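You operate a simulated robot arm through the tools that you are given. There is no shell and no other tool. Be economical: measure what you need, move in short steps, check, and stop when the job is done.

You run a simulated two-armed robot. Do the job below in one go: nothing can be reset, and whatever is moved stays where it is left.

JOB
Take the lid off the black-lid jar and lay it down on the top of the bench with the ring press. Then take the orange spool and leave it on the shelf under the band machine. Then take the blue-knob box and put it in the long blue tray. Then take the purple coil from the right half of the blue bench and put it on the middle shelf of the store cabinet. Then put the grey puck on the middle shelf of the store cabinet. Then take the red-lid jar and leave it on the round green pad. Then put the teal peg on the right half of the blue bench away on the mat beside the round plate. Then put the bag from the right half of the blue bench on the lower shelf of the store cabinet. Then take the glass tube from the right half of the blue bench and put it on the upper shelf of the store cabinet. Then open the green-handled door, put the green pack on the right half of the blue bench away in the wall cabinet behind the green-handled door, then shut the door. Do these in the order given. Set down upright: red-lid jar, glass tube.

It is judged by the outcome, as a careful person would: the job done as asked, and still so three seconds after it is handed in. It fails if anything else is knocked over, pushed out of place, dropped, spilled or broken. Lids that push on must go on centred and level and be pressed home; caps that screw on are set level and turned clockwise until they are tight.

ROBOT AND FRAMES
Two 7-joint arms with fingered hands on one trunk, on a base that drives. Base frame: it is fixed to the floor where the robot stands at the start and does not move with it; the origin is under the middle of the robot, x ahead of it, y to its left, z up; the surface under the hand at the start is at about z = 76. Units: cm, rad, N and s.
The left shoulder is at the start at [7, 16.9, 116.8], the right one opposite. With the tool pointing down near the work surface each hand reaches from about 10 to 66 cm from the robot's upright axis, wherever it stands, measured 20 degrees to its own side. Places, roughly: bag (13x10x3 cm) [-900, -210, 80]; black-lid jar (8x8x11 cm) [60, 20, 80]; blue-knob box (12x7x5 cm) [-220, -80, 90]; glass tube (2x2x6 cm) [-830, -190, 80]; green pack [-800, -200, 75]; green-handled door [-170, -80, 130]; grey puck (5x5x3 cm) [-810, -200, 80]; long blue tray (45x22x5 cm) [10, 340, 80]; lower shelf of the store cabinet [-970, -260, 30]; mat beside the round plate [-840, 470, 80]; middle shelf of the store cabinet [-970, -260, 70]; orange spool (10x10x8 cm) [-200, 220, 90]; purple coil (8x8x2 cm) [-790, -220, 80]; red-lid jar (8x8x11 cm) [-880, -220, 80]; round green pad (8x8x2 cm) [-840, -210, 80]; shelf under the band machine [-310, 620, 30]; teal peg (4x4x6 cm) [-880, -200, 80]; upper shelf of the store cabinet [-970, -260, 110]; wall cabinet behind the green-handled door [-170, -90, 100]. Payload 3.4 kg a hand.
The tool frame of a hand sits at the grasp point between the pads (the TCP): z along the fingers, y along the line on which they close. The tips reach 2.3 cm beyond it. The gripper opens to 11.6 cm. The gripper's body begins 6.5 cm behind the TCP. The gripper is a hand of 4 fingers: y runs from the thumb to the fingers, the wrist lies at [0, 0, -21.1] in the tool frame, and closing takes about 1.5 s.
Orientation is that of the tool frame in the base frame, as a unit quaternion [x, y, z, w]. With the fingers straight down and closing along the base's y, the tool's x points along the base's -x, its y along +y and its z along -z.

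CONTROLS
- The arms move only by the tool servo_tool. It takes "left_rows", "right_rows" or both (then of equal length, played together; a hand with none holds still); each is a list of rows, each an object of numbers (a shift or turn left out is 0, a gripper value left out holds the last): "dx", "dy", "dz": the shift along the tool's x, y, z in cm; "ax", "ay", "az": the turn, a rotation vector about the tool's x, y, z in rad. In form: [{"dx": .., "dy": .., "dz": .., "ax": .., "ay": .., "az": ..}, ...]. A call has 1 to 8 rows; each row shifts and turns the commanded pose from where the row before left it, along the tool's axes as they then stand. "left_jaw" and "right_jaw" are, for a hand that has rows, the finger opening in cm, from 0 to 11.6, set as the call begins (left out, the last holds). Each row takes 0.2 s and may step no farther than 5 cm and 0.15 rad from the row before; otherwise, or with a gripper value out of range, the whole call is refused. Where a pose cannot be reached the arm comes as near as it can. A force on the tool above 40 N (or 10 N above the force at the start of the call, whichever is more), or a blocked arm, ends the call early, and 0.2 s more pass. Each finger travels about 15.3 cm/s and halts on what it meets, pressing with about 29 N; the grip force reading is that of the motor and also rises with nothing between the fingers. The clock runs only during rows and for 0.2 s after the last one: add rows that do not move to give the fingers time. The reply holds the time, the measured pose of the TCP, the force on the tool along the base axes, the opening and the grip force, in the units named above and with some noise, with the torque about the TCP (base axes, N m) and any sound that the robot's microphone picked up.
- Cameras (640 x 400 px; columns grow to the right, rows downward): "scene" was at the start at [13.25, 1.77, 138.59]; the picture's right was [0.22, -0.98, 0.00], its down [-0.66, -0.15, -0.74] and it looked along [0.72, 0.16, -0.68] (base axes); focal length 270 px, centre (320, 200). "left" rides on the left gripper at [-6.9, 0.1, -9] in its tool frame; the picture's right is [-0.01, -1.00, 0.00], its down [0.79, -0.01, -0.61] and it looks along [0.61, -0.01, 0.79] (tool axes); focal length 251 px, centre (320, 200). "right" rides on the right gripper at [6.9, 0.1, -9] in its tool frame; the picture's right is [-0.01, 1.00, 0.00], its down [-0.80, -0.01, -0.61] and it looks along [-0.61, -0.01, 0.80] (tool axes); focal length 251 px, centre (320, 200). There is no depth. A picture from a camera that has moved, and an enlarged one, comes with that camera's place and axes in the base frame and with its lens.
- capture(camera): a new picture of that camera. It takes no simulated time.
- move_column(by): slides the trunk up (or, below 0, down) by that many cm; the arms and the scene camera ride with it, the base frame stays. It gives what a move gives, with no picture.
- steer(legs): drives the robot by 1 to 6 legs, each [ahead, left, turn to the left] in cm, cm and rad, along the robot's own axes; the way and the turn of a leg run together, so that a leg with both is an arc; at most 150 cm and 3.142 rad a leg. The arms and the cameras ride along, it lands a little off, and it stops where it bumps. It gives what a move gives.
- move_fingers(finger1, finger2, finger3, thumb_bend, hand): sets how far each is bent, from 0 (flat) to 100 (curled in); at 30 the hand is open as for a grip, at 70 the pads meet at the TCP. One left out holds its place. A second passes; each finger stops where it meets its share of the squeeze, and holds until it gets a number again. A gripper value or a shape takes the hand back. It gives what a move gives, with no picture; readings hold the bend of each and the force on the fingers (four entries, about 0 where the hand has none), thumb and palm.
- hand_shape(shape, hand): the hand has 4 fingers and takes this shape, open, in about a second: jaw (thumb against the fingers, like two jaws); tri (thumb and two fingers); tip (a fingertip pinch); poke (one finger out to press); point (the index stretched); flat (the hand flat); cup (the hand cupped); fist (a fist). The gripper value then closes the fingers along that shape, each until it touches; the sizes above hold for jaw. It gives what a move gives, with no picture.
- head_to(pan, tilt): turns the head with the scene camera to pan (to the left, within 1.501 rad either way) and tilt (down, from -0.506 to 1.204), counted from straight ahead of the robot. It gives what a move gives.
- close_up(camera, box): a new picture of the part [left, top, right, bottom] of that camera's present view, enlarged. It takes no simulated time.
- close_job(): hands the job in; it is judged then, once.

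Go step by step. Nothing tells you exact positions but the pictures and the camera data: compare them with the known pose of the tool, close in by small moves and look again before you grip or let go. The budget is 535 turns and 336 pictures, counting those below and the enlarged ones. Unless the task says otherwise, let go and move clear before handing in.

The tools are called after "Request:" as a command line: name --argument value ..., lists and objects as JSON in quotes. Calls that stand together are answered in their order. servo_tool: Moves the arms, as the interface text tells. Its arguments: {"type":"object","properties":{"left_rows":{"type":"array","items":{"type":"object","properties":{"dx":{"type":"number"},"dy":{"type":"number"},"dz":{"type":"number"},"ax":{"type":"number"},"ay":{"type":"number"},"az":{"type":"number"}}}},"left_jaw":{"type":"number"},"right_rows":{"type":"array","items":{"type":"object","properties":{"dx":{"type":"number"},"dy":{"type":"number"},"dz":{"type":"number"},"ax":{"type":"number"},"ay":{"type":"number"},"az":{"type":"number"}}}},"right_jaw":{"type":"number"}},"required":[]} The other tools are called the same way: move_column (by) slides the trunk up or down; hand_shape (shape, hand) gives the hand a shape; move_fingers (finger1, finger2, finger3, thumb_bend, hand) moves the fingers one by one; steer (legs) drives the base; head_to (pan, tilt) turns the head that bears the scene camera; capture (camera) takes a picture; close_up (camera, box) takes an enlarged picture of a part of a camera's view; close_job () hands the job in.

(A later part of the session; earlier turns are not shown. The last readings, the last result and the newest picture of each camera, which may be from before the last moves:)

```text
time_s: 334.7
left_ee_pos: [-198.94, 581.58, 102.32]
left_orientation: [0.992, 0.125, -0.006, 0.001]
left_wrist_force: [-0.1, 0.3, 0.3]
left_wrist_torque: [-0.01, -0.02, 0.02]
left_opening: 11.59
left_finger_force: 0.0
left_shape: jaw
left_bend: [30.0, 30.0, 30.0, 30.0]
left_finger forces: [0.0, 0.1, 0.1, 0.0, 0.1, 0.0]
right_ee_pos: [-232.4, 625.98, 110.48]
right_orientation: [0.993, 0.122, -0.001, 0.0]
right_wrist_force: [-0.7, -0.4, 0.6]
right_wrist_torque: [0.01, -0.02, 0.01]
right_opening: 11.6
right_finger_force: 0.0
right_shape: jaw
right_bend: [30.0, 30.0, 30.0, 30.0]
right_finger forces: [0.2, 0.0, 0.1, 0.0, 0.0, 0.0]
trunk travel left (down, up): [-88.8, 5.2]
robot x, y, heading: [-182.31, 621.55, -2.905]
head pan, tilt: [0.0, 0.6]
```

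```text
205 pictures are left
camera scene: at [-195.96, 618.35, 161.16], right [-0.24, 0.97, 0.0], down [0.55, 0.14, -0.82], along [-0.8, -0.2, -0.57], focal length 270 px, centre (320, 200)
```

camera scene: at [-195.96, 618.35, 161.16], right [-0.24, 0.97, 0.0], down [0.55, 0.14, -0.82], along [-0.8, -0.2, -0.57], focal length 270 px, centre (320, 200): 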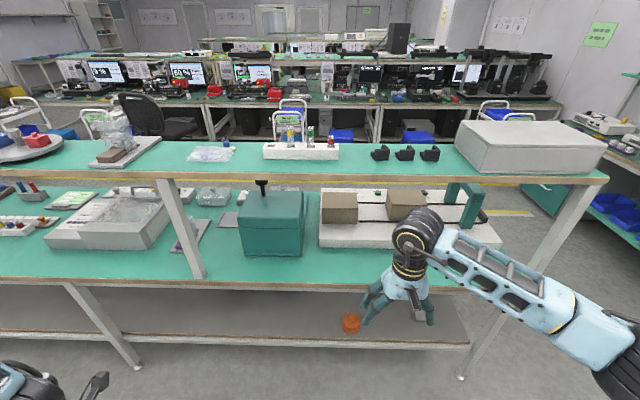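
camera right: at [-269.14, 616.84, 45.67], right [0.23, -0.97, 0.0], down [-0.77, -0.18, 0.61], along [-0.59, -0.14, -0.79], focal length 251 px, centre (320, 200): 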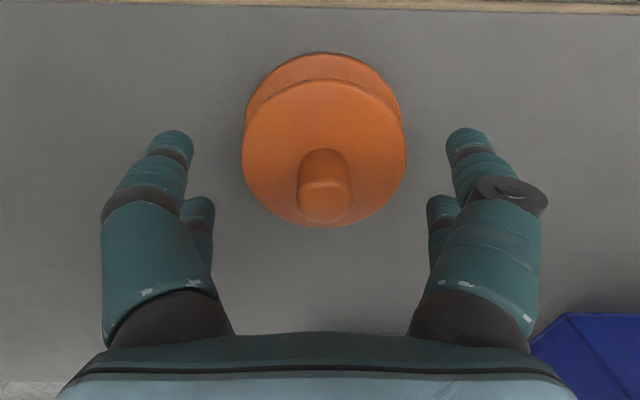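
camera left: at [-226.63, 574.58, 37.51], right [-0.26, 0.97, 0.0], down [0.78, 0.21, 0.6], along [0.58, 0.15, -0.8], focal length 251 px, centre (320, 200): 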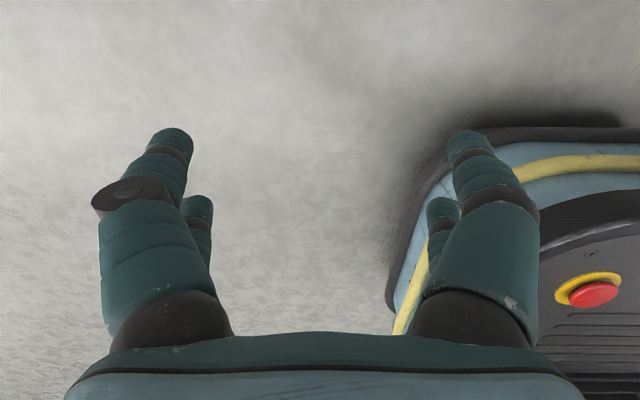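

Done with the spool. Next the blue-knob box near the wall cabinet; I'll turn and drive back down the aisle.

Request:
servo_tool --right_rows '[{"dx": 4}, {"dx": 4}, {"dx": 4}, {}]'

Request:
steer --legs '[[0, 0, 1.33], [80, 0, 0], [90, 72, 0], [140, 0, 0], [140, 0, 0], [100, 0, 0]]'

Request:
head_to --pan -0.6 --tilt 0.4

Request:
capture --camera "scene"

```text
time_s: 335.7
left_ee_pos: [-199.01, 581.47, 102.33]
left_orientation: [0.992, 0.126, -0.006, 0.001]
left_wrist_force: [0.0, 0.0, 0.2]
left_wrist_torque: [0.01, 0.03, 0.01]
left_opening: 11.58
left_finger_force: 0.1
left_shape: jaw
left_bend: [30.0, 30.0, 30.0, 30.0]
left_finger forces: [0.0, 0.0, 0.1, 0.0, 0.1, 0.0]
right_ee_pos: [-220.83, 628.79, 110.7]
right_orientation: [0.993, 0.121, -0.002, 0.0]
right_wrist_force: [-0.1, 0.0, -0.8]
right_wrist_torque: [0.02, 0.01, 0.02]
right_opening: 11.61
right_finger_force: 0.2
right_shape: jaw
right_bend: [30.0, 30.0, 30.0, 30.0]
right_finger forces: [0.0, 0.1, 0.1, 0.0, 0.0, 0.0]
trunk travel left (down, up): [-88.8, 5.2]
robot x, y, heading: [-182.53, 622.12, -2.9]
head pan, tilt: [0.0, 0.6]
```

```text
time_s: 366.6
left_ee_pos: [-77.84, 47.65, 102.35]
left_orientation: [0.707, 0.707, -0.005, 0.004]
left_wrist_force: [-0.2, 0.5, -1.1]
left_wrist_torque: [0.02, 0.01, 0.02]
left_opening: 11.6
left_finger_force: 0.1
left_shape: jaw
left_bend: [30.0, 30.0, 30.0, 30.0]
left_finger forces: [0.1, 0.0, 0.0, 0.1, 0.0, 0.1]
right_ee_pos: [-129.29, 38.24, 110.59]
right_orientation: [0.71, 0.705, -0.001, 0.001]
right_wrist_force: [-0.5, 0.9, 0.1]
right_wrist_torque: [-0.02, 0.01, 0.01]
right_opening: 11.57
right_finger_force: 0.1
right_shape: jaw
right_bend: [30.0, 30.0, 30.0, 30.0]
right_finger forces: [0.0, 0.1, 0.0, 0.1, 0.0, 0.0]
trunk travel left (down, up): [-88.8, 5.2]
robot x, y, heading: [-112.56, 73.6, -1.587]
head pan, tilt: [0.0, 0.6]
```

```text
time_s: 367.6
left_ee_pos: [-77.9, 47.55, 102.33]
left_orientation: [0.707, 0.707, -0.005, 0.004]
left_wrist_force: [0.4, 0.3, -0.1]
left_wrist_torque: [-0.01, -0.01, 0.01]
left_opening: 11.59
left_finger_force: 0.1
left_shape: jaw
left_bend: [30.0, 30.0, 30.0, 30.0]
left_finger forces: [0.0, 0.0, 0.1, 0.1, 0.1, 0.0]
right_ee_pos: [-129.15, 38.17, 110.67]
right_orientation: [0.709, 0.705, 0.0, 0.001]
right_wrist_force: [-0.1, -0.1, -0.6]
right_wrist_torque: [-0.01, -0.01, 0.03]
right_opening: 11.62
right_finger_force: 0.1
right_shape: jaw
right_bend: [30.0, 30.0, 30.0, 30.0]
right_finger forces: [0.0, 0.1, 0.0, 0.1, 0.1, 0.0]
trunk travel left (down, up): [-88.8, 5.2]
robot x, y, heading: [-112.59, 73.35, -1.576]
head pan, tilt: [-0.6, 0.4]
```

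```text
204 pictures are left
camera scene: at [-118.06, 60.66, 162.99], right [-0.82, 0.57, 0.0], down [0.22, 0.32, -0.92], along [-0.53, -0.76, -0.39], focal length 270 px, centre (320, 200)
```

scene: 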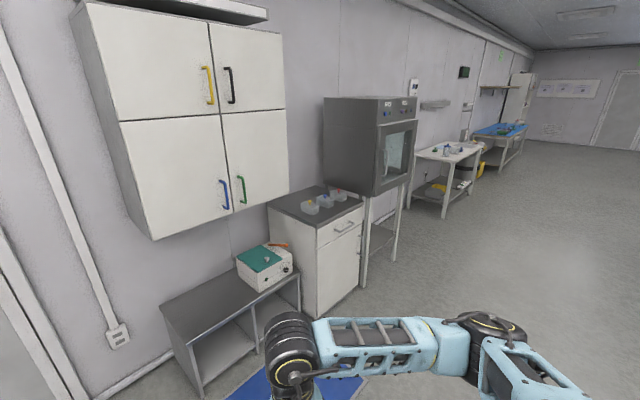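

The small clear boxes with coloured knobs stand on the counter. I'll zoom in.

Request:
close_up --camera "scene" --box '[260, 170, 380, 245]'

Request:
close_up --camera "scene" --box '[60, 0, 380, 260]'

```text
5.33 times, centred on (320, 208) of scene
camera zoom: at [-118.06, 60.66, 162.99], right [-0.82, 0.57, 0.0], down [0.22, 0.32, -0.92], along [-0.53, -0.76, -0.39], focal length 1441 px, centre (320, 160)
```

zoom: 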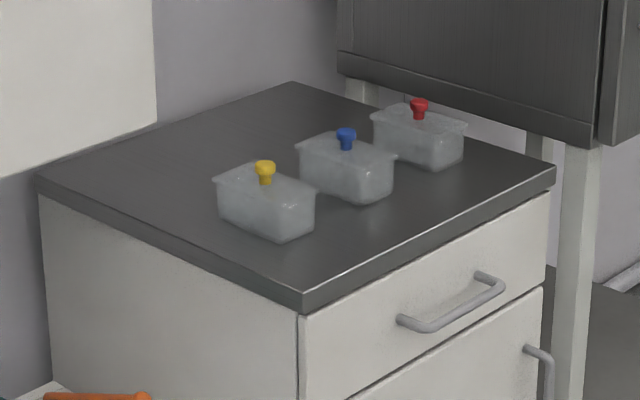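

```text
1.54 times, centred on (220, 130) of scene
camera zoom: at [-118.06, 60.66, 162.99], right [-0.82, 0.57, 0.0], down [0.22, 0.32, -0.92], along [-0.53, -0.76, -0.39], focal length 416 px, centre (474, 308)
```

zoom: 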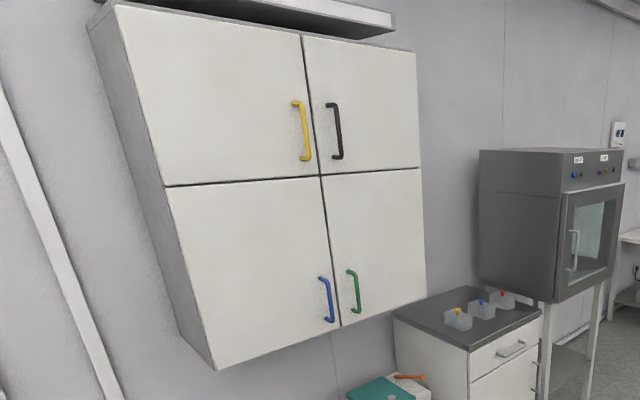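

The blue-knob box is the middle one at about [-219, -78]. I'll approach with the right hand in front of it.

Request:
steer --legs '[[50, -91, 0], [25, 0, 0]]'

Request:
head_to --pan -0.2 --tilt 0.6

Request:
capture --camera "scene"

```text
time_s: 374.4
left_ee_pos: [-169.31, -26.48, 102.4]
left_orientation: [0.709, 0.705, -0.005, 0.006]
left_wrist_force: [-0.1, -0.2, -0.8]
left_wrist_torque: [0.03, -0.03, -0.01]
left_opening: 11.6
left_finger_force: 0.0
left_shape: jaw
left_bend: [30.0, 30.0, 30.0, 30.0]
left_finger forces: [0.0, 0.0, 0.0, 0.1, 0.1, 0.1]
right_ee_pos: [-220.65, -35.62, 110.64]
right_orientation: [0.711, 0.703, -0.001, 0.001]
right_wrist_force: [0.0, -0.2, 0.8]
right_wrist_torque: [0.01, 0.01, -0.03]
right_opening: 11.59
right_finger_force: 0.1
right_shape: jaw
right_bend: [30.0, 30.0, 30.0, 30.0]
right_finger forces: [0.1, 0.0, 0.0, 0.1, 0.0, 0.0]
trunk travel left (down, up): [-88.8, 5.2]
robot x, y, heading: [-204.08, -1.06, -1.582]
head pan, tilt: [-0.6, 0.4]
```

```text
time_s: 375.2
left_ee_pos: [-169.26, -26.67, 102.16]
left_orientation: [0.709, 0.706, -0.003, 0.004]
left_wrist_force: [-0.7, -0.5, 0.9]
left_wrist_torque: [-0.03, -0.02, -0.05]
left_opening: 11.56
left_finger_force: 0.1
left_shape: jaw
left_bend: [30.0, 30.0, 30.0, 30.0]
left_finger forces: [0.0, 0.0, 0.0, 0.1, 0.1, 0.0]
right_ee_pos: [-220.47, -35.92, 110.58]
right_orientation: [0.711, 0.703, 0.0, 0.001]
right_wrist_force: [0.1, -0.5, 0.1]
right_wrist_torque: [0.05, -0.01, 0.01]
right_opening: 11.56
right_finger_force: 0.1
right_shape: jaw
right_bend: [30.0, 30.0, 30.0, 30.0]
right_finger forces: [0.0, 0.0, 0.0, 0.1, 0.1, 0.0]
trunk travel left (down, up): [-88.8, 5.2]
robot x, y, heading: [-203.92, -0.64, -1.588]
head pan, tilt: [-0.201, 0.6]
```

```text
201 pictures are left
camera scene: at [-205.95, -14.56, 161.16], right [-0.98, 0.21, 0.0], down [0.12, 0.55, -0.82], along [-0.18, -0.81, -0.57], focal length 270 px, centre (320, 200)
```

scene: 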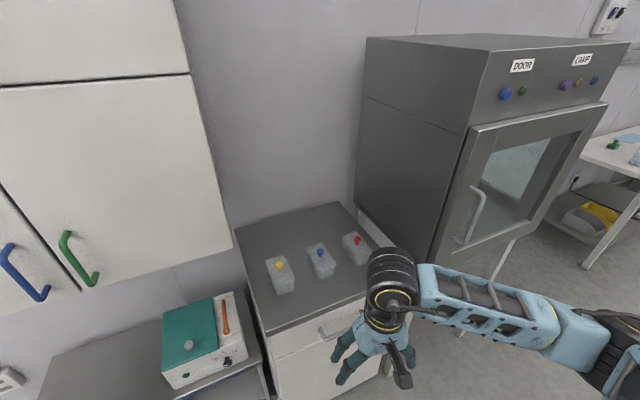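

The right elbow would come near the steel oven, so I'll approach at an angle. First I check where the left arm sits relative to the wall cabinet.

Request:
head_to --pan 0.8 --tilt 0.6

Request:
capture --camera "scene"

```text
time_s: 376.5
left_ee_pos: [-169.3, -26.59, 102.3]
left_orientation: [0.709, 0.705, -0.004, 0.004]
left_wrist_force: [0.0, 0.9, 0.2]
left_wrist_torque: [-0.02, 0.02, -0.02]
left_opening: 11.59
left_finger_force: 0.1
left_shape: jaw
left_bend: [30.0, 30.0, 30.0, 30.0]
left_finger forces: [0.0, 0.1, 0.0, 0.0, 0.0, 0.0]
right_ee_pos: [-220.68, -35.77, 110.61]
right_orientation: [0.711, 0.703, -0.001, 0.001]
right_wrist_force: [-0.1, 0.1, -0.2]
right_wrist_torque: [-0.01, 0.02, 0.01]
right_opening: 11.59
right_finger_force: 0.0
right_shape: jaw
right_bend: [30.0, 30.0, 30.0, 30.0]
right_finger forces: [0.0, 0.0, 0.0, 0.0, 0.0, 0.0]
trunk travel left (down, up): [-88.8, 5.2]
robot x, y, heading: [-204.33, -0.55, -1.583]
head pan, tilt: [0.799, 0.6]
```

```text
200 pictures are left
camera scene: at [-197.82, -12.08, 161.16], right [-0.71, -0.71, 0.0], down [-0.4, 0.4, -0.82], along [0.58, -0.58, -0.57], focal length 270 px, centre (320, 200)
```

scene: 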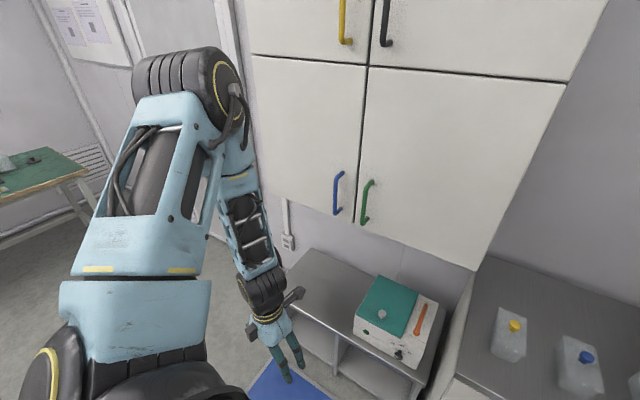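

Left arm is compact enough. I'll turn 0.3 rad right and step in.

Request:
steer --legs '[[0, 0, -0.3], [22, 18, 0]]'

Request:
head_to --pan -0.1 --tilt 0.75

Request:
capture --camera "scene"

Request:
capture --camera "right"

```text
time_s: 379.4
left_ee_pos: [-168.46, -62.16, 102.32]
left_orientation: [0.807, 0.591, -0.005, 0.004]
left_wrist_force: [0.1, 0.2, 0.8]
left_wrist_torque: [-0.02, 0.01, -0.02]
left_opening: 11.6
left_finger_force: 0.1
left_shape: jaw
left_bend: [30.0, 30.0, 30.0, 30.0]
left_finger forces: [0.1, 0.1, 0.0, 0.1, 0.0, 0.1]
right_ee_pos: [-220.16, -55.72, 110.66]
right_orientation: [0.809, 0.588, -0.001, 0.002]
right_wrist_force: [0.6, -0.4, -0.1]
right_wrist_torque: [0.0, 0.0, 0.01]
right_opening: 11.6
right_finger_force: 0.1
right_shape: jaw
right_bend: [30.0, 30.0, 30.0, 30.0]
right_finger forces: [0.0, 0.0, 0.0, 0.0, 0.0, 0.1]
trunk travel left (down, up): [-88.8, 5.2]
robot x, y, heading: [-194.07, -27.44, -1.888]
head pan, tilt: [0.799, 0.6]
```

```text
time_s: 380.6
left_ee_pos: [-168.46, -62.37, 102.37]
left_orientation: [0.807, 0.591, -0.006, 0.003]
left_wrist_force: [0.2, -0.2, 0.1]
left_wrist_torque: [0.0, 0.0, -0.01]
left_opening: 11.58
left_finger_force: 0.1
left_shape: jaw
left_bend: [30.0, 30.0, 30.0, 30.0]
left_finger forces: [0.1, 0.1, 0.1, 0.0, 0.0, 0.1]
right_ee_pos: [-220.22, -55.8, 110.71]
right_orientation: [0.809, 0.588, 0.0, 0.0]
right_wrist_force: [-0.9, 0.8, 0.5]
right_wrist_torque: [-0.02, 0.0, -0.04]
right_opening: 11.58
right_finger_force: 0.2
right_shape: jaw
right_bend: [30.0, 30.0, 30.0, 30.0]
right_finger forces: [0.0, 0.0, 0.1, 0.0, 0.0, 0.0]
trunk travel left (down, up): [-88.8, 5.2]
robot x, y, heading: [-194.06, -27.13, -1.886]
head pan, tilt: [-0.099, 0.75]
```

```text
199 pictures are left
camera scene: at [-198.73, -39.64, 159.88], right [-0.92, 0.4, 0.0], down [0.27, 0.62, -0.73], along [-0.29, -0.67, -0.68], focal length 270 px, centre (320, 200)
```

scene: 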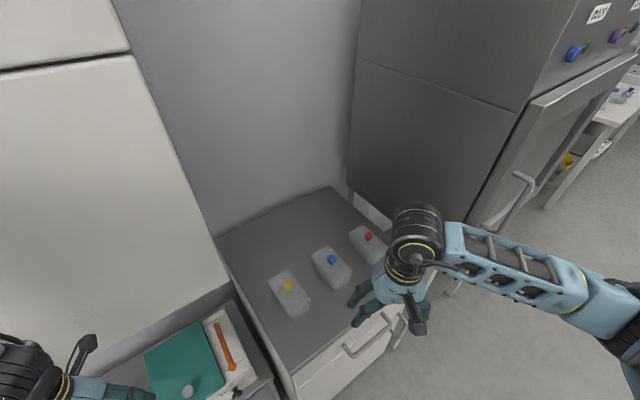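

```text
198 pictures are left
camera right: at [-217.87, -49.33, 119.66], right [0.95, -0.32, 0.0], down [-0.25, -0.75, 0.61], along [-0.19, -0.58, -0.79], focal length 251 px, centre (320, 200)
```

right: 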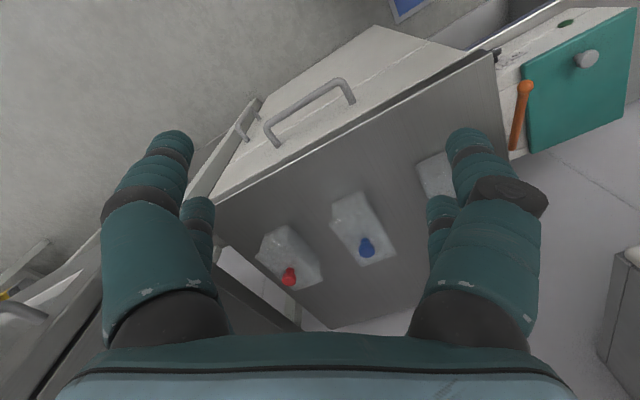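

The blue knob is at about [-220.4, -81.5, 92], and the counter is turned about 11°. I'll yaw the right hand to match, then move over the box.

Request:
move_column --by -8

Request:
servo_tool --right_rows '[{"az": -0.125}, {"az": -0.125}, {"az": -0.125}, {"az": -0.125}, {}]'

Request:
servo_tool --right_rows '[{"dx": -4, "dy": -0.8}, {"dx": -4, "dy": -0.8}, {"dx": -4, "dy": -0.8}, {"dx": -4, "dy": -0.8}, {}]'

Request:
capture --camera "scene"

Request:
capture --camera "right"

```text
time_s: 381.8
left_ee_pos: [-168.49, -62.36, 94.39]
left_orientation: [0.807, 0.591, -0.005, 0.003]
left_wrist_force: [0.0, 0.8, 0.4]
left_wrist_torque: [-0.02, 0.0, -0.01]
left_opening: 11.64
left_finger_force: 0.1
left_shape: jaw
left_bend: [30.0, 30.0, 30.0, 30.0]
left_finger forces: [0.0, 0.1, 0.0, 0.0, 0.0, 0.0]
right_ee_pos: [-220.2, -55.89, 102.72]
right_orientation: [0.809, 0.587, -0.001, 0.001]
right_wrist_force: [0.5, 0.3, 0.3]
right_wrist_torque: [0.04, -0.02, 0.01]
right_opening: 11.59
right_finger_force: 0.0
right_shape: jaw
right_bend: [30.0, 30.0, 30.0, 30.0]
right_finger forces: [0.0, 0.0, 0.0, 0.0, 0.1, 0.0]
trunk travel left (down, up): [-80.8, 13.2]
robot x, y, heading: [-193.58, -27.26, -1.887]
head pan, tilt: [-0.099, 0.75]
```

```text
time_s: 383.0
left_ee_pos: [-168.48, -62.4, 94.28]
left_orientation: [0.807, 0.591, -0.004, 0.003]
left_wrist_force: [0.0, 0.6, 0.3]
left_wrist_torque: [0.01, 0.03, 0.01]
left_opening: 11.61
left_finger_force: 0.0
left_shape: jaw
left_bend: [30.0, 30.0, 30.0, 30.0]
left_finger forces: [0.0, 0.1, 0.0, 0.0, 0.0, 0.1]
right_ee_pos: [-220.19, -55.74, 102.6]
right_orientation: [0.638, 0.77, 0.0, 0.001]
right_wrist_force: [-0.2, -0.2, 0.2]
right_wrist_torque: [-0.03, 0.0, 0.01]
right_opening: 11.58
right_finger_force: 0.0
right_shape: jaw
right_bend: [30.0, 30.0, 30.0, 30.0]
right_finger forces: [0.0, 0.1, 0.1, 0.0, 0.1, 0.0]
trunk travel left (down, up): [-80.8, 13.2]
robot x, y, heading: [-193.9, -27.45, -1.887]
head pan, tilt: [-0.099, 0.75]
```

```text
time_s: 384.2
left_ee_pos: [-168.45, -62.33, 94.4]
left_orientation: [0.807, 0.59, -0.005, 0.003]
left_wrist_force: [0.4, 0.9, -0.6]
left_wrist_torque: [-0.04, 0.02, 0.02]
left_opening: 11.6
left_finger_force: 0.1
left_shape: jaw
left_bend: [30.0, 30.0, 30.0, 30.0]
left_finger forces: [0.0, 0.0, 0.0, 0.1, 0.0, 0.0]
right_ee_pos: [-220.3, -72.2, 102.58]
right_orientation: [0.639, 0.77, -0.001, 0.001]
right_wrist_force: [-0.1, 0.6, 0.1]
right_wrist_torque: [-0.01, 0.0, -0.02]
right_opening: 11.6
right_finger_force: 0.0
right_shape: jaw
right_bend: [30.0, 30.0, 30.0, 30.0]
right_finger forces: [0.0, 0.0, 0.1, 0.1, 0.0, 0.1]
trunk travel left (down, up): [-80.8, 13.2]
robot x, y, heading: [-193.69, -27.31, -1.883]
head pan, tilt: [-0.099, 0.75]
```

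```text
197 pictures are left
camera scene: at [-198.74, -39.63, 151.88], right [-0.92, 0.4, 0.0], down [0.28, 0.62, -0.73], along [-0.29, -0.67, -0.68], focal length 270 px, centre (320, 200)
```

scene: 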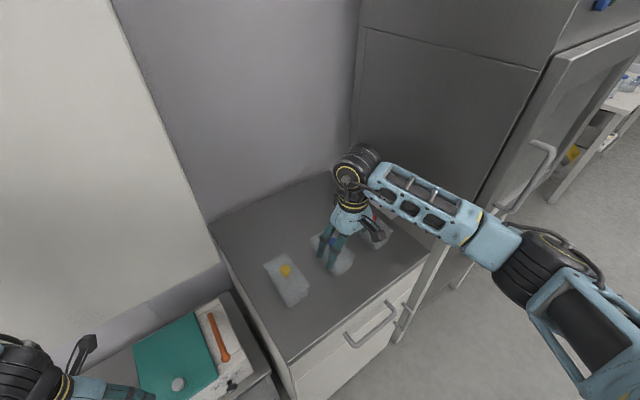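

```text
196 pictures are left
camera right: at [-221.42, -65.5, 111.68], right [0.98, 0.18, 0.0], down [0.14, -0.78, 0.61], along [0.11, -0.6, -0.79], focal length 251 px, centre (320, 200)
```

right: 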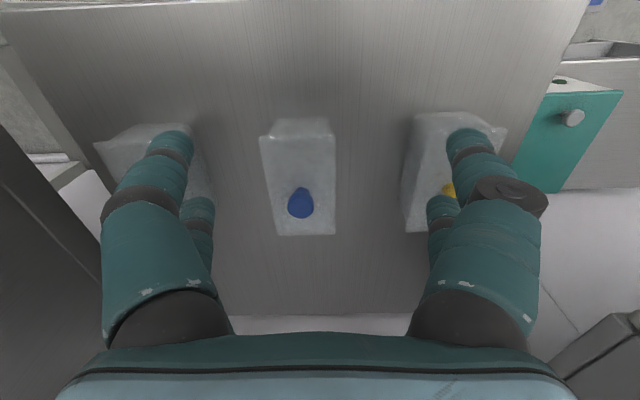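

Aligned well. I'll move 9 cm forward and then lower partway.

Request:
servo_tool --right_rows '[{"dx": -4.5, "dy": -1}, {"dx": -4.4, "dy": -1}, {"dz": 3}, {"dz": 3}, {}]'

Request:
capture --camera "right"

Request:
close_up --camera "scene" --box '[220, 130, 460, 330]'

```text
time_s: 385.4
left_ee_pos: [-168.47, -62.31, 94.24]
left_orientation: [0.807, 0.59, -0.005, 0.004]
left_wrist_force: [-1.1, 0.1, -0.4]
left_wrist_torque: [0.03, 0.02, 0.02]
left_opening: 11.6
left_finger_force: 0.0
left_shape: jaw
left_bend: [30.0, 30.0, 30.0, 30.0]
left_finger forces: [0.1, 0.1, 0.0, 0.0, 0.2, 0.0]
right_ee_pos: [-220.65, -81.46, 96.54]
right_orientation: [0.638, 0.77, -0.002, 0.0]
right_wrist_force: [-0.6, 0.1, -0.3]
right_wrist_torque: [-0.01, 0.0, -0.01]
right_opening: 11.61
right_finger_force: 0.1
right_shape: jaw
right_bend: [30.0, 30.0, 30.0, 30.0]
right_finger forces: [0.0, 0.1, 0.0, 0.0, 0.0, 0.0]
trunk travel left (down, up): [-80.8, 13.2]
robot x, y, heading: [-193.77, -27.37, -1.891]
head pan, tilt: [-0.099, 0.75]
```

```text
195 pictures are left
camera right: at [-221.7, -74.64, 105.7], right [0.98, 0.18, 0.0], down [0.14, -0.78, 0.61], along [0.11, -0.6, -0.79], focal length 251 px, centre (320, 200)
```

right: 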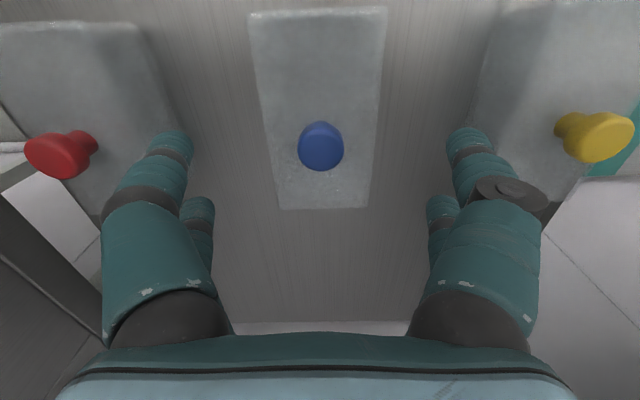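

```text
2.00 times, centred on (340, 230) of scene
camera zoom: at [-198.63, -39.74, 151.88], right [-0.92, 0.4, 0.0], down [0.27, 0.62, -0.73], along [-0.3, -0.67, -0.68], focal length 540 px, centre (280, 140)
```

zoom: 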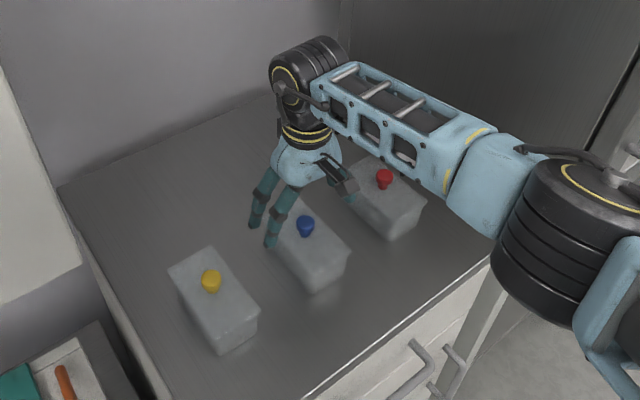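

Centred. I'll narrow to 9.6 cm for clearance from the neighbours and descend.

Request:
servo_tool --right_rows '[{}, {}, {"dz": 2}, {"dz": 2}, {"dz": 1}, {}]' --right_jaw 9.6

Request:
capture --camera "right"

```text
time_s: 386.8
left_ee_pos: [-168.43, -62.43, 94.25]
left_orientation: [0.807, 0.591, -0.005, 0.004]
left_wrist_force: [-0.5, 0.7, -0.4]
left_wrist_torque: [0.01, 0.01, 0.0]
left_opening: 11.57
left_finger_force: 0.0
left_shape: jaw
left_bend: [30.0, 30.0, 30.0, 30.0]
left_finger forces: [0.1, 0.1, 0.0, 0.0, 0.0, 0.0]
right_ee_pos: [-220.79, -81.29, 91.81]
right_orientation: [0.639, 0.769, 0.0, 0.001]
right_wrist_force: [0.4, 0.0, 0.1]
right_wrist_torque: [-0.02, 0.0, -0.01]
right_opening: 9.61
right_finger_force: 0.0
right_shape: jaw
right_bend: [56.0, 56.0, 56.0, 56.0]
right_finger forces: [0.0, 0.0, 0.0, 0.1, 0.0, 0.1]
trunk travel left (down, up): [-80.8, 13.2]
robot x, y, heading: [-194.01, -27.41, -1.89]
head pan, tilt: [-0.099, 0.75]
```

```text
193 pictures are left
camera right: at [-221.75, -74.58, 100.72], right [0.98, 0.18, 0.0], down [0.14, -0.78, 0.61], along [0.11, -0.6, -0.79], focal length 251 px, centre (320, 200)
```

right: 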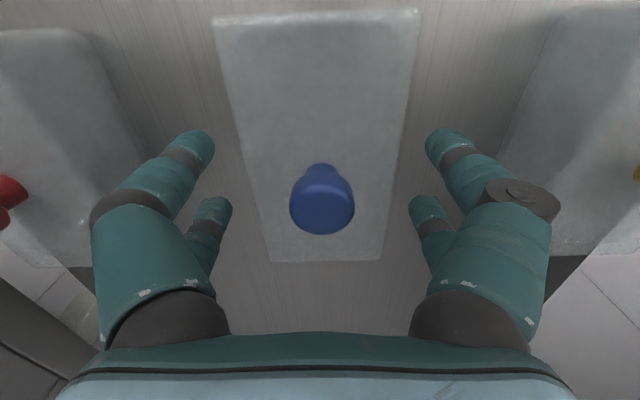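

Request:
servo_tool --right_rows '[{"dz": 0.8}, {"dz": 0.7}, {"dz": 0.5}, {}]'

Request:
servo_tool --right_rows '[{}, {}, {}, {}, {}, {}, {}]' --right_jaw 0

Request:
capture --camera "right"

```text
time_s: 387.8
left_ee_pos: [-168.4, -62.4, 94.28]
left_orientation: [0.807, 0.59, -0.005, 0.003]
left_wrist_force: [0.1, 0.5, 1.1]
left_wrist_torque: [-0.03, -0.02, 0.0]
left_opening: 11.61
left_finger_force: 0.1
left_shape: jaw
left_bend: [30.0, 30.0, 30.0, 30.0]
left_finger forces: [0.0, 0.1, 0.0, 0.1, 0.0, 0.1]
right_ee_pos: [-220.71, -81.26, 89.81]
right_orientation: [0.639, 0.769, 0.0, 0.002]
right_wrist_force: [0.2, 0.0, 0.7]
right_wrist_torque: [0.0, 0.0, -0.02]
right_opening: 9.63
right_finger_force: 0.1
right_shape: jaw
right_bend: [56.0, 56.0, 56.0, 56.0]
right_finger forces: [0.0, 0.0, 0.0, 0.1, 0.1, 0.0]
trunk travel left (down, up): [-80.8, 13.2]
robot x, y, heading: [-193.62, -27.4, -1.884]
head pan, tilt: [-0.099, 0.75]
```

```text
time_s: 389.4
left_ee_pos: [-168.52, -62.37, 94.2]
left_orientation: [0.807, 0.591, -0.005, 0.004]
left_wrist_force: [0.6, 0.4, 0.4]
left_wrist_torque: [0.01, -0.04, -0.01]
left_opening: 11.58
left_finger_force: 0.0
left_shape: jaw
left_bend: [30.0, 30.0, 30.0, 30.0]
left_finger forces: [0.1, 0.0, 0.1, 0.1, 0.0, 0.0]
right_ee_pos: [-220.69, -81.16, 89.63]
right_orientation: [0.639, 0.769, -0.001, 0.0]
right_wrist_force: [0.8, -1.1, 0.8]
right_wrist_torque: [0.02, 0.04, -0.03]
right_opening: 5.88
right_finger_force: 29.5
right_shape: jaw
right_bend: [72.0, 72.0, 72.0, 75.0]
right_finger forces: [26.6, 26.4, 26.4, 0.0, 26.5, 0.0]
trunk travel left (down, up): [-80.8, 13.2]
robot x, y, heading: [-193.99, -27.36, -1.886]
head pan, tilt: [-0.099, 0.75]
```

```text
192 pictures are left
camera right: at [-221.74, -74.5, 98.73], right [0.98, 0.18, 0.0], down [0.14, -0.78, 0.61], along [0.11, -0.6, -0.79], focal length 251 px, centre (320, 200)
```

right: 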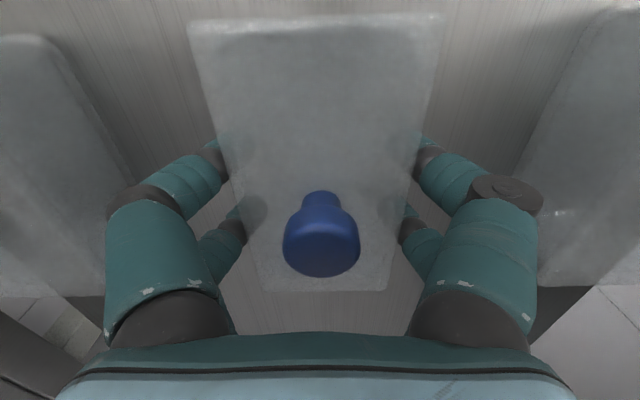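

Firm grip on the box body. Lifting.

Request:
servo_tool --right_rows '[{"dz": -0.7}, {"dz": -1}, {"dz": -2}, {"dz": -3}, {"dz": -3}, {}]'

Request:
capture --camera "right"

Request:
close_up --camera "scene" --box '[220, 110, 460, 310]'

```text
time_s: 390.8
left_ee_pos: [-168.44, -62.48, 94.31]
left_orientation: [0.807, 0.59, -0.006, 0.004]
left_wrist_force: [-0.2, -0.1, 0.5]
left_wrist_torque: [0.04, 0.02, 0.01]
left_opening: 11.59
left_finger_force: 0.1
left_shape: jaw
left_bend: [30.0, 30.0, 30.0, 30.0]
left_finger forces: [0.1, 0.1, 0.0, 0.0, 0.0, 0.0]
right_ee_pos: [-220.85, -82.89, 96.0]
right_orientation: [0.639, 0.769, 0.0, 0.0]
right_wrist_force: [-0.4, -0.9, 0.2]
right_wrist_torque: [0.0, 0.02, -0.03]
right_opening: 5.87
right_finger_force: 28.9
right_shape: jaw
right_bend: [72.0, 72.0, 72.0, 75.0]
right_finger forces: [26.7, 26.5, 26.5, 0.1, 26.7, 0.0]
right hand out of reach, approached as far as the arm can: row 3, 4, 5
trunk travel left (down, up): [-80.8, 13.2]
robot x, y, heading: [-193.76, -27.08, -1.884]
head pan, tilt: [-0.099, 0.75]
```

```text
191 pictures are left
camera right: at [-221.84, -76.12, 105.0], right [0.98, 0.18, 0.0], down [0.14, -0.78, 0.61], along [0.11, -0.6, -0.8], focal length 251 px, centre (320, 200)
```

right: 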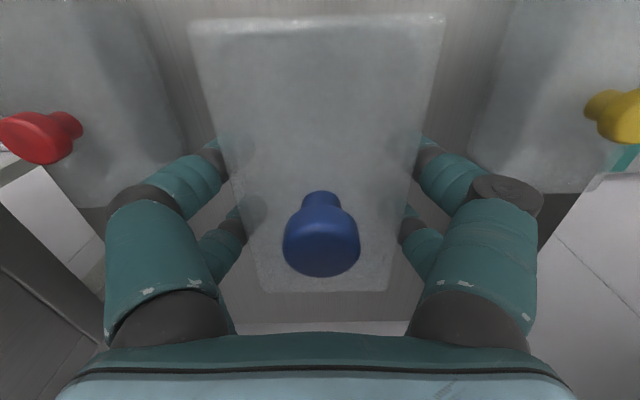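

```text
2.00 times, centred on (340, 210) of scene
camera zoom: at [-198.75, -39.73, 151.87], right [-0.92, 0.4, 0.0], down [0.28, 0.62, -0.73], along [-0.29, -0.67, -0.68], focal length 540 px, centre (280, 180)
```

zoom: 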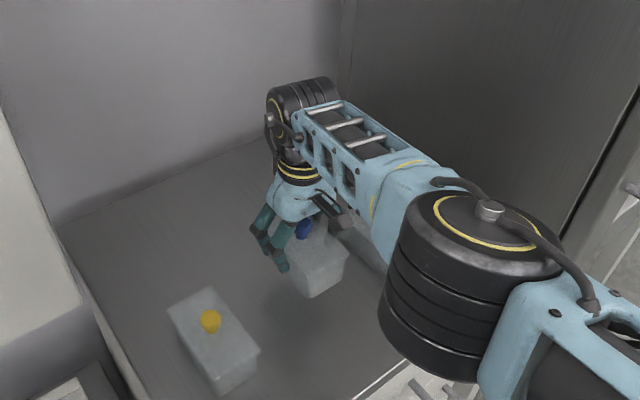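

The box is lifted 6 cm; the arm nears a limit, so I'll lift the rest with the trunk and then back away.

Request:
move_column --by 12

Request:
steer --legs '[[-30, 0, 0]]'

Request:
servo_tool --right_rows '[{"dx": 3}, {"dx": 3}, {"dx": 3}, {"dx": 3}, {"dx": 3}, {}]'

Request:
capture --camera "scene"

```text
time_s: 392.3
left_ee_pos: [-168.41, -62.49, 106.26]
left_orientation: [0.807, 0.591, -0.005, 0.004]
left_wrist_force: [-0.3, -0.5, -1.5]
left_wrist_torque: [0.0, -0.02, 0.0]
left_opening: 11.6
left_finger_force: 0.1
left_shape: jaw
left_bend: [30.0, 30.0, 30.0, 30.0]
left_finger forces: [0.0, 0.0, 0.0, 0.0, 0.1, 0.0]
right_ee_pos: [-220.76, -82.93, 107.95]
right_orientation: [0.639, 0.769, 0.0, 0.0]
right_wrist_force: [-0.2, 0.2, -1.9]
right_wrist_torque: [0.03, -0.02, -0.03]
right_opening: 5.89
right_finger_force: 28.8
right_shape: jaw
right_bend: [72.0, 72.0, 72.0, 75.0]
right_finger forces: [26.6, 26.5, 26.5, 0.0, 26.6, 0.1]
trunk travel left (down, up): [-92.8, 1.2]
robot x, y, heading: [-193.88, -27.28, -1.889]
head pan, tilt: [-0.099, 0.75]
```

```text
time_s: 394.4
left_ee_pos: [-159.08, -33.76, 106.15]
left_orientation: [0.806, 0.591, -0.004, 0.004]
left_wrist_force: [-0.3, -0.5, 0.2]
left_wrist_torque: [0.0, -0.03, 0.01]
left_opening: 11.61
left_finger_force: 0.1
left_shape: jaw
left_bend: [30.0, 30.0, 30.0, 30.0]
left_finger forces: [0.0, 0.0, 0.1, 0.1, 0.0, 0.0]
right_ee_pos: [-211.43, -54.42, 107.8]
right_orientation: [0.638, 0.77, 0.001, -0.001]
right_wrist_force: [0.5, -0.5, -1.2]
right_wrist_torque: [0.01, 0.01, -0.04]
right_opening: 5.91
right_finger_force: 28.9
right_shape: jaw
right_bend: [72.0, 72.0, 72.0, 75.0]
right_finger forces: [26.6, 26.4, 26.5, 0.1, 26.6, 0.0]
trunk travel left (down, up): [-92.8, 1.2]
robot x, y, heading: [-184.79, 1.68, -1.882]
head pan, tilt: [-0.099, 0.75]
```

```text
time_s: 395.8
left_ee_pos: [-159.14, -33.7, 106.22]
left_orientation: [0.807, 0.591, -0.004, 0.003]
left_wrist_force: [-0.5, 0.2, -0.2]
left_wrist_torque: [0.04, 0.02, 0.02]
left_opening: 11.59
left_finger_force: 0.1
left_shape: jaw
left_bend: [30.0, 30.0, 30.0, 30.0]
left_finger forces: [0.0, 0.0, 0.0, 0.0, 0.0, 0.0]
right_ee_pos: [-212.65, -53.63, 106.66]
right_orientation: [0.637, 0.771, 0.002, -0.002]
right_wrist_force: [0.2, 0.1, 0.8]
right_wrist_torque: [-0.01, 0.01, -0.01]
right_opening: 5.89
right_finger_force: 29.1
right_shape: jaw
right_bend: [72.0, 72.0, 72.0, 75.0]
right_finger forces: [26.6, 26.5, 26.6, 0.0, 26.5, 0.1]
right hand out of reach, approached as far as the arm can: row 1, 2, 3, 4, 5
trunk travel left (down, up): [-92.8, 1.2]
robot x, y, heading: [-184.65, 1.58, -1.885]
head pan, tilt: [-0.099, 0.75]
```

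```text
189 pictures are left
camera scene: at [-189.33, -10.98, 163.88], right [-0.92, 0.4, 0.0], down [0.27, 0.62, -0.73], along [-0.29, -0.67, -0.68], focal length 270 px, centre (320, 200)
```

scene: 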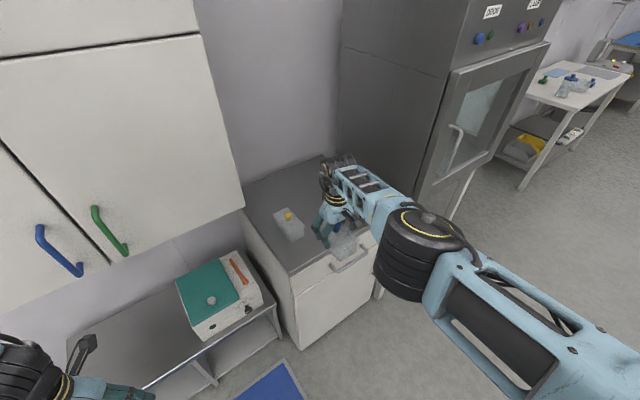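

The yawed wrist is at a limit, so I'll turn the hand back to the robot's heading before retracting.

Request:
servo_tool --right_rows '[{"az": 0.125}, {"az": 0.125}, {"az": 0.125}, {"az": 0.125}, {}]'

Request:
servo_tool --right_rows '[{"dx": 3}, {"dx": 3}, {"dx": 3}, {"dx": 3}, {"dx": 3}, {}]'

Request:
capture --camera "scene"

```text
time_s: 397.0
left_ee_pos: [-159.12, -33.64, 106.32]
left_orientation: [0.806, 0.591, -0.005, 0.004]
left_wrist_force: [0.3, 0.1, -0.6]
left_wrist_torque: [-0.02, 0.0, -0.01]
left_opening: 11.58
left_finger_force: 0.0
left_shape: jaw
left_bend: [30.0, 30.0, 30.0, 30.0]
left_finger forces: [0.0, 0.1, 0.0, 0.0, 0.1, 0.0]
right_ee_pos: [-212.72, -53.75, 106.55]
right_orientation: [0.809, 0.587, 0.001, -0.001]
right_wrist_force: [-0.7, 0.6, -1.0]
right_wrist_torque: [0.03, 0.02, 0.0]
right_opening: 5.9
right_finger_force: 28.5
right_shape: jaw
right_bend: [72.0, 72.0, 72.0, 75.0]
right_finger forces: [26.6, 26.5, 26.6, 0.0, 26.6, 0.0]
trunk travel left (down, up): [-92.8, 1.2]
robot x, y, heading: [-184.72, 1.92, -1.884]
head pan, tilt: [-0.099, 0.75]
```

```text
time_s: 398.4
left_ee_pos: [-158.76, -33.64, 106.31]
left_orientation: [0.806, 0.591, -0.005, 0.003]
left_wrist_force: [0.5, 0.1, 0.2]
left_wrist_torque: [0.0, 0.02, -0.06]
left_opening: 11.63
left_finger_force: 0.0
left_shape: jaw
left_bend: [30.0, 30.0, 30.0, 30.0]
left_finger forces: [0.1, 0.0, 0.0, 0.0, 0.0, 0.0]
right_ee_pos: [-209.64, -47.64, 105.62]
right_orientation: [0.809, 0.588, -0.001, -0.002]
right_wrist_force: [0.2, 0.1, -1.5]
right_wrist_torque: [0.0, 0.04, -0.01]
right_opening: 5.88
right_finger_force: 29.1
right_shape: jaw
right_bend: [72.0, 72.0, 72.0, 75.0]
right_finger forces: [26.7, 26.7, 26.7, 0.1, 26.7, 0.0]
right hand out of reach, approached as far as the arm can: row 1, 2, 3, 4
trunk travel left (down, up): [-92.8, 1.2]
robot x, y, heading: [-184.47, 1.37, -1.885]
head pan, tilt: [-0.099, 0.75]
```

```text
188 pictures are left
camera scene: at [-189.01, -10.94, 163.89], right [-0.92, 0.4, 0.0], down [0.27, 0.62, -0.73], along [-0.3, -0.67, -0.68], focal length 270 px, centre (320, 200)
```

scene: 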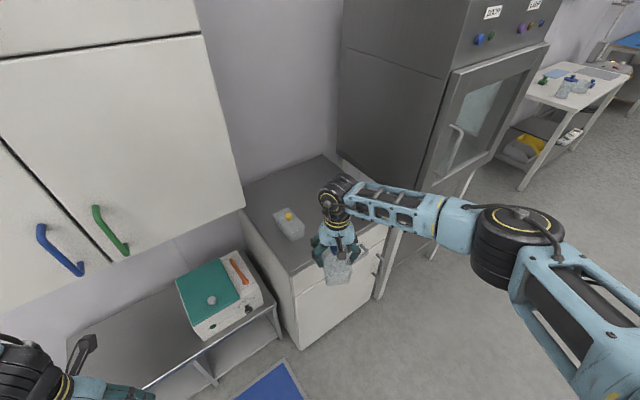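

Request:
servo_tool --right_rows '[{"dx": 3, "dy": -1.5}, {"dx": 3, "dy": -1.5}, {"dx": 3, "dy": -1.5}, {"dx": 3, "dy": -1.5}, {"dx": 3, "dy": -1.5}, {}]'

Request:
capture --camera "scene"

```text
time_s: 399.8
left_ee_pos: [-158.93, -33.57, 106.29]
left_orientation: [0.807, 0.591, -0.005, 0.003]
left_wrist_force: [-0.2, -0.3, -0.5]
left_wrist_torque: [-0.01, -0.01, 0.0]
left_opening: 11.61
left_finger_force: 0.0
left_shape: jaw
left_bend: [30.0, 30.0, 30.0, 30.0]
left_finger forces: [0.0, 0.0, 0.0, 0.0, 0.1, 0.0]
right_ee_pos: [-212.33, -31.22, 105.68]
right_orientation: [0.809, 0.588, 0.0, -0.002]
right_wrist_force: [1.0, -1.2, -0.2]
right_wrist_torque: [0.03, -0.02, -0.02]
right_opening: 5.87
right_finger_force: 29.2
right_shape: jaw
right_bend: [72.0, 72.0, 72.0, 75.0]
right_finger forces: [26.7, 26.6, 26.7, 0.1, 26.7, 0.1]
trunk travel left (down, up): [-92.8, 1.2]
robot x, y, heading: [-184.78, 1.48, -1.887]
head pan, tilt: [-0.099, 0.75]
```

```text
187 pictures are left
camera scene: at [-189.26, -11.07, 163.87], right [-0.92, 0.4, 0.0], down [0.27, 0.63, -0.73], along [-0.29, -0.67, -0.68], focal length 270 px, centre (320, 200)
```

scene: 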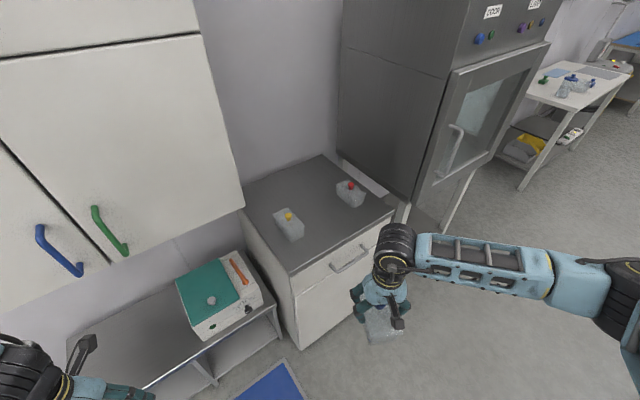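

The box is held and neighbours are untouched. Now I drive to the blue tray on the second bench.

Request:
steer --legs '[[-35, 0, 0], [0, 0, 1.885], [75, 0, 0], [0, 145, 0], [0, 130, 0]]'

Request:
head_to --pan 0 --tilt 0.55

Request:
capture --camera "scene"

```text
time_s: 423.1
left_ee_pos: [-69.34, 343.09, 106.38]
left_orientation: [0.003, 1.0, 0.0, 0.006]
left_wrist_force: [0.2, 0.2, 0.2]
left_wrist_torque: [-0.02, 0.02, 0.04]
left_opening: 11.61
left_finger_force: 0.0
left_shape: jaw
left_bend: [30.0, 30.0, 30.0, 30.0]
left_finger forces: [0.0, 0.1, 0.0, 0.0, 0.0, 0.0]
right_ee_pos: [-56.18, 291.59, 105.59]
right_orientation: [0.006, 1.0, 0.0, -0.001]
right_wrist_force: [0.0, 0.6, -1.0]
right_wrist_torque: [-0.04, -0.03, 0.0]
right_opening: 5.9
right_finger_force: 29.0
right_shape: jaw
right_bend: [72.0, 72.0, 72.0, 75.0]
right_finger forces: [26.6, 26.5, 26.6, 0.1, 26.5, 0.0]
trunk travel left (down, up): [-92.8, 1.2]
robot x, y, heading: [-95.83, 308.41, -0.016]
head pan, tilt: [-0.099, 0.75]
```

```text
time_s: 423.8
left_ee_pos: [-69.53, 343.22, 106.33]
left_orientation: [0.003, 1.0, 0.0, 0.006]
left_wrist_force: [0.0, 0.1, 0.0]
left_wrist_torque: [-0.01, 0.0, 0.0]
left_opening: 11.6
left_finger_force: 0.1
left_shape: jaw
left_bend: [30.0, 30.0, 30.0, 30.0]
left_finger forces: [0.1, 0.0, 0.0, 0.0, 0.1, 0.0]
right_ee_pos: [-56.35, 291.51, 105.59]
right_orientation: [0.007, 1.0, 0.0, -0.001]
right_wrist_force: [0.3, -0.6, -1.4]
right_wrist_torque: [0.01, -0.01, 0.03]
right_opening: 5.85
right_finger_force: 29.1
right_shape: jaw
right_bend: [72.0, 72.0, 72.0, 75.0]
right_finger forces: [26.6, 26.5, 26.5, 0.0, 26.5, 0.1]
trunk travel left (down, up): [-92.8, 1.2]
robot x, y, heading: [-95.47, 308.36, -0.013]
head pan, tilt: [0.0, 0.55]
```

```text
186 pictures are left
camera scene: at [-81.41, 308.17, 165.61], right [-0.02, -1.0, 0.0], down [-0.52, 0.01, -0.85], along [0.85, -0.01, -0.52], focal length 270 px, centre (320, 200)
```

scene: 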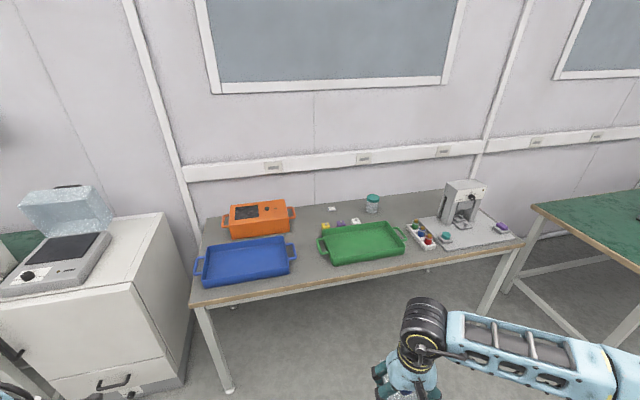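

The blue tray's centre is at about [10, 340], with the bench turned ~12°. I'll align and approach.

Request:
steer --legs '[[0, 0, 0.215], [40, 19.5, 0], [18, 0, 0]]'

Request:
head_to --pan -0.1 --tilt 0.75

Request:
capture --camera "scene"

```text
time_s: 428.4
left_ee_pos: [-25.05, 378.48, 106.42]
left_orientation: [-0.104, 0.995, 0.001, 0.007]
left_wrist_force: [0.1, 0.2, -0.7]
left_wrist_torque: [0.0, -0.03, -0.02]
left_opening: 11.6
left_finger_force: 0.1
left_shape: jaw
left_bend: [30.0, 30.0, 30.0, 30.0]
left_finger forces: [0.0, 0.0, 0.0, 0.1, 0.0, 0.1]
right_ee_pos: [-0.9, 330.89, 105.77]
right_orientation: [-0.1, 0.995, 0.0, 0.002]
right_wrist_force: [-0.4, -0.8, -0.9]
right_wrist_torque: [0.01, -0.02, 0.04]
right_opening: 5.87
right_finger_force: 29.4
right_shape: jaw
right_bend: [72.0, 72.0, 72.0, 75.0]
right_finger forces: [26.5, 26.5, 26.7, 0.1, 26.5, 0.0]
trunk travel left (down, up): [-92.8, 1.2]
robot x, y, heading: [-42.41, 339.24, 0.199]
head pan, tilt: [0.0, 0.55]
```

```text
time_s: 429.1
left_ee_pos: [-24.63, 378.58, 106.4]
left_orientation: [-0.103, 0.995, 0.001, 0.006]
left_wrist_force: [-0.8, -0.3, 0.2]
left_wrist_torque: [-0.03, 0.0, 0.01]
left_opening: 11.62
left_finger_force: 0.0
left_shape: jaw
left_bend: [30.0, 30.0, 30.0, 30.0]
left_finger forces: [0.1, 0.0, 0.0, 0.0, 0.0, 0.0]
right_ee_pos: [-0.62, 330.88, 105.64]
right_orientation: [-0.1, 0.995, 0.0, 0.0]
right_wrist_force: [0.8, 0.9, -0.8]
right_wrist_torque: [-0.03, 0.0, -0.01]
right_opening: 5.89
right_finger_force: 28.8
right_shape: jaw
right_bend: [72.0, 72.0, 72.0, 75.0]
right_finger forces: [26.6, 26.5, 26.6, 0.0, 26.5, 0.0]
trunk travel left (down, up): [-92.8, 1.2]
robot x, y, heading: [-42.37, 339.06, 0.198]
head pan, tilt: [-0.099, 0.75]
```

```text
185 pictures are left
camera scene: at [-29.41, 340.83, 163.89], right [0.1, -0.99, 0.0], down [-0.68, -0.07, -0.73], along [0.73, 0.07, -0.68], focal length 270 px, centre (320, 200)
```

scene: 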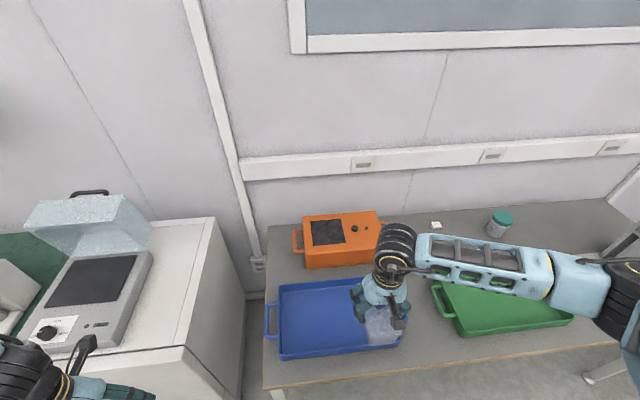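

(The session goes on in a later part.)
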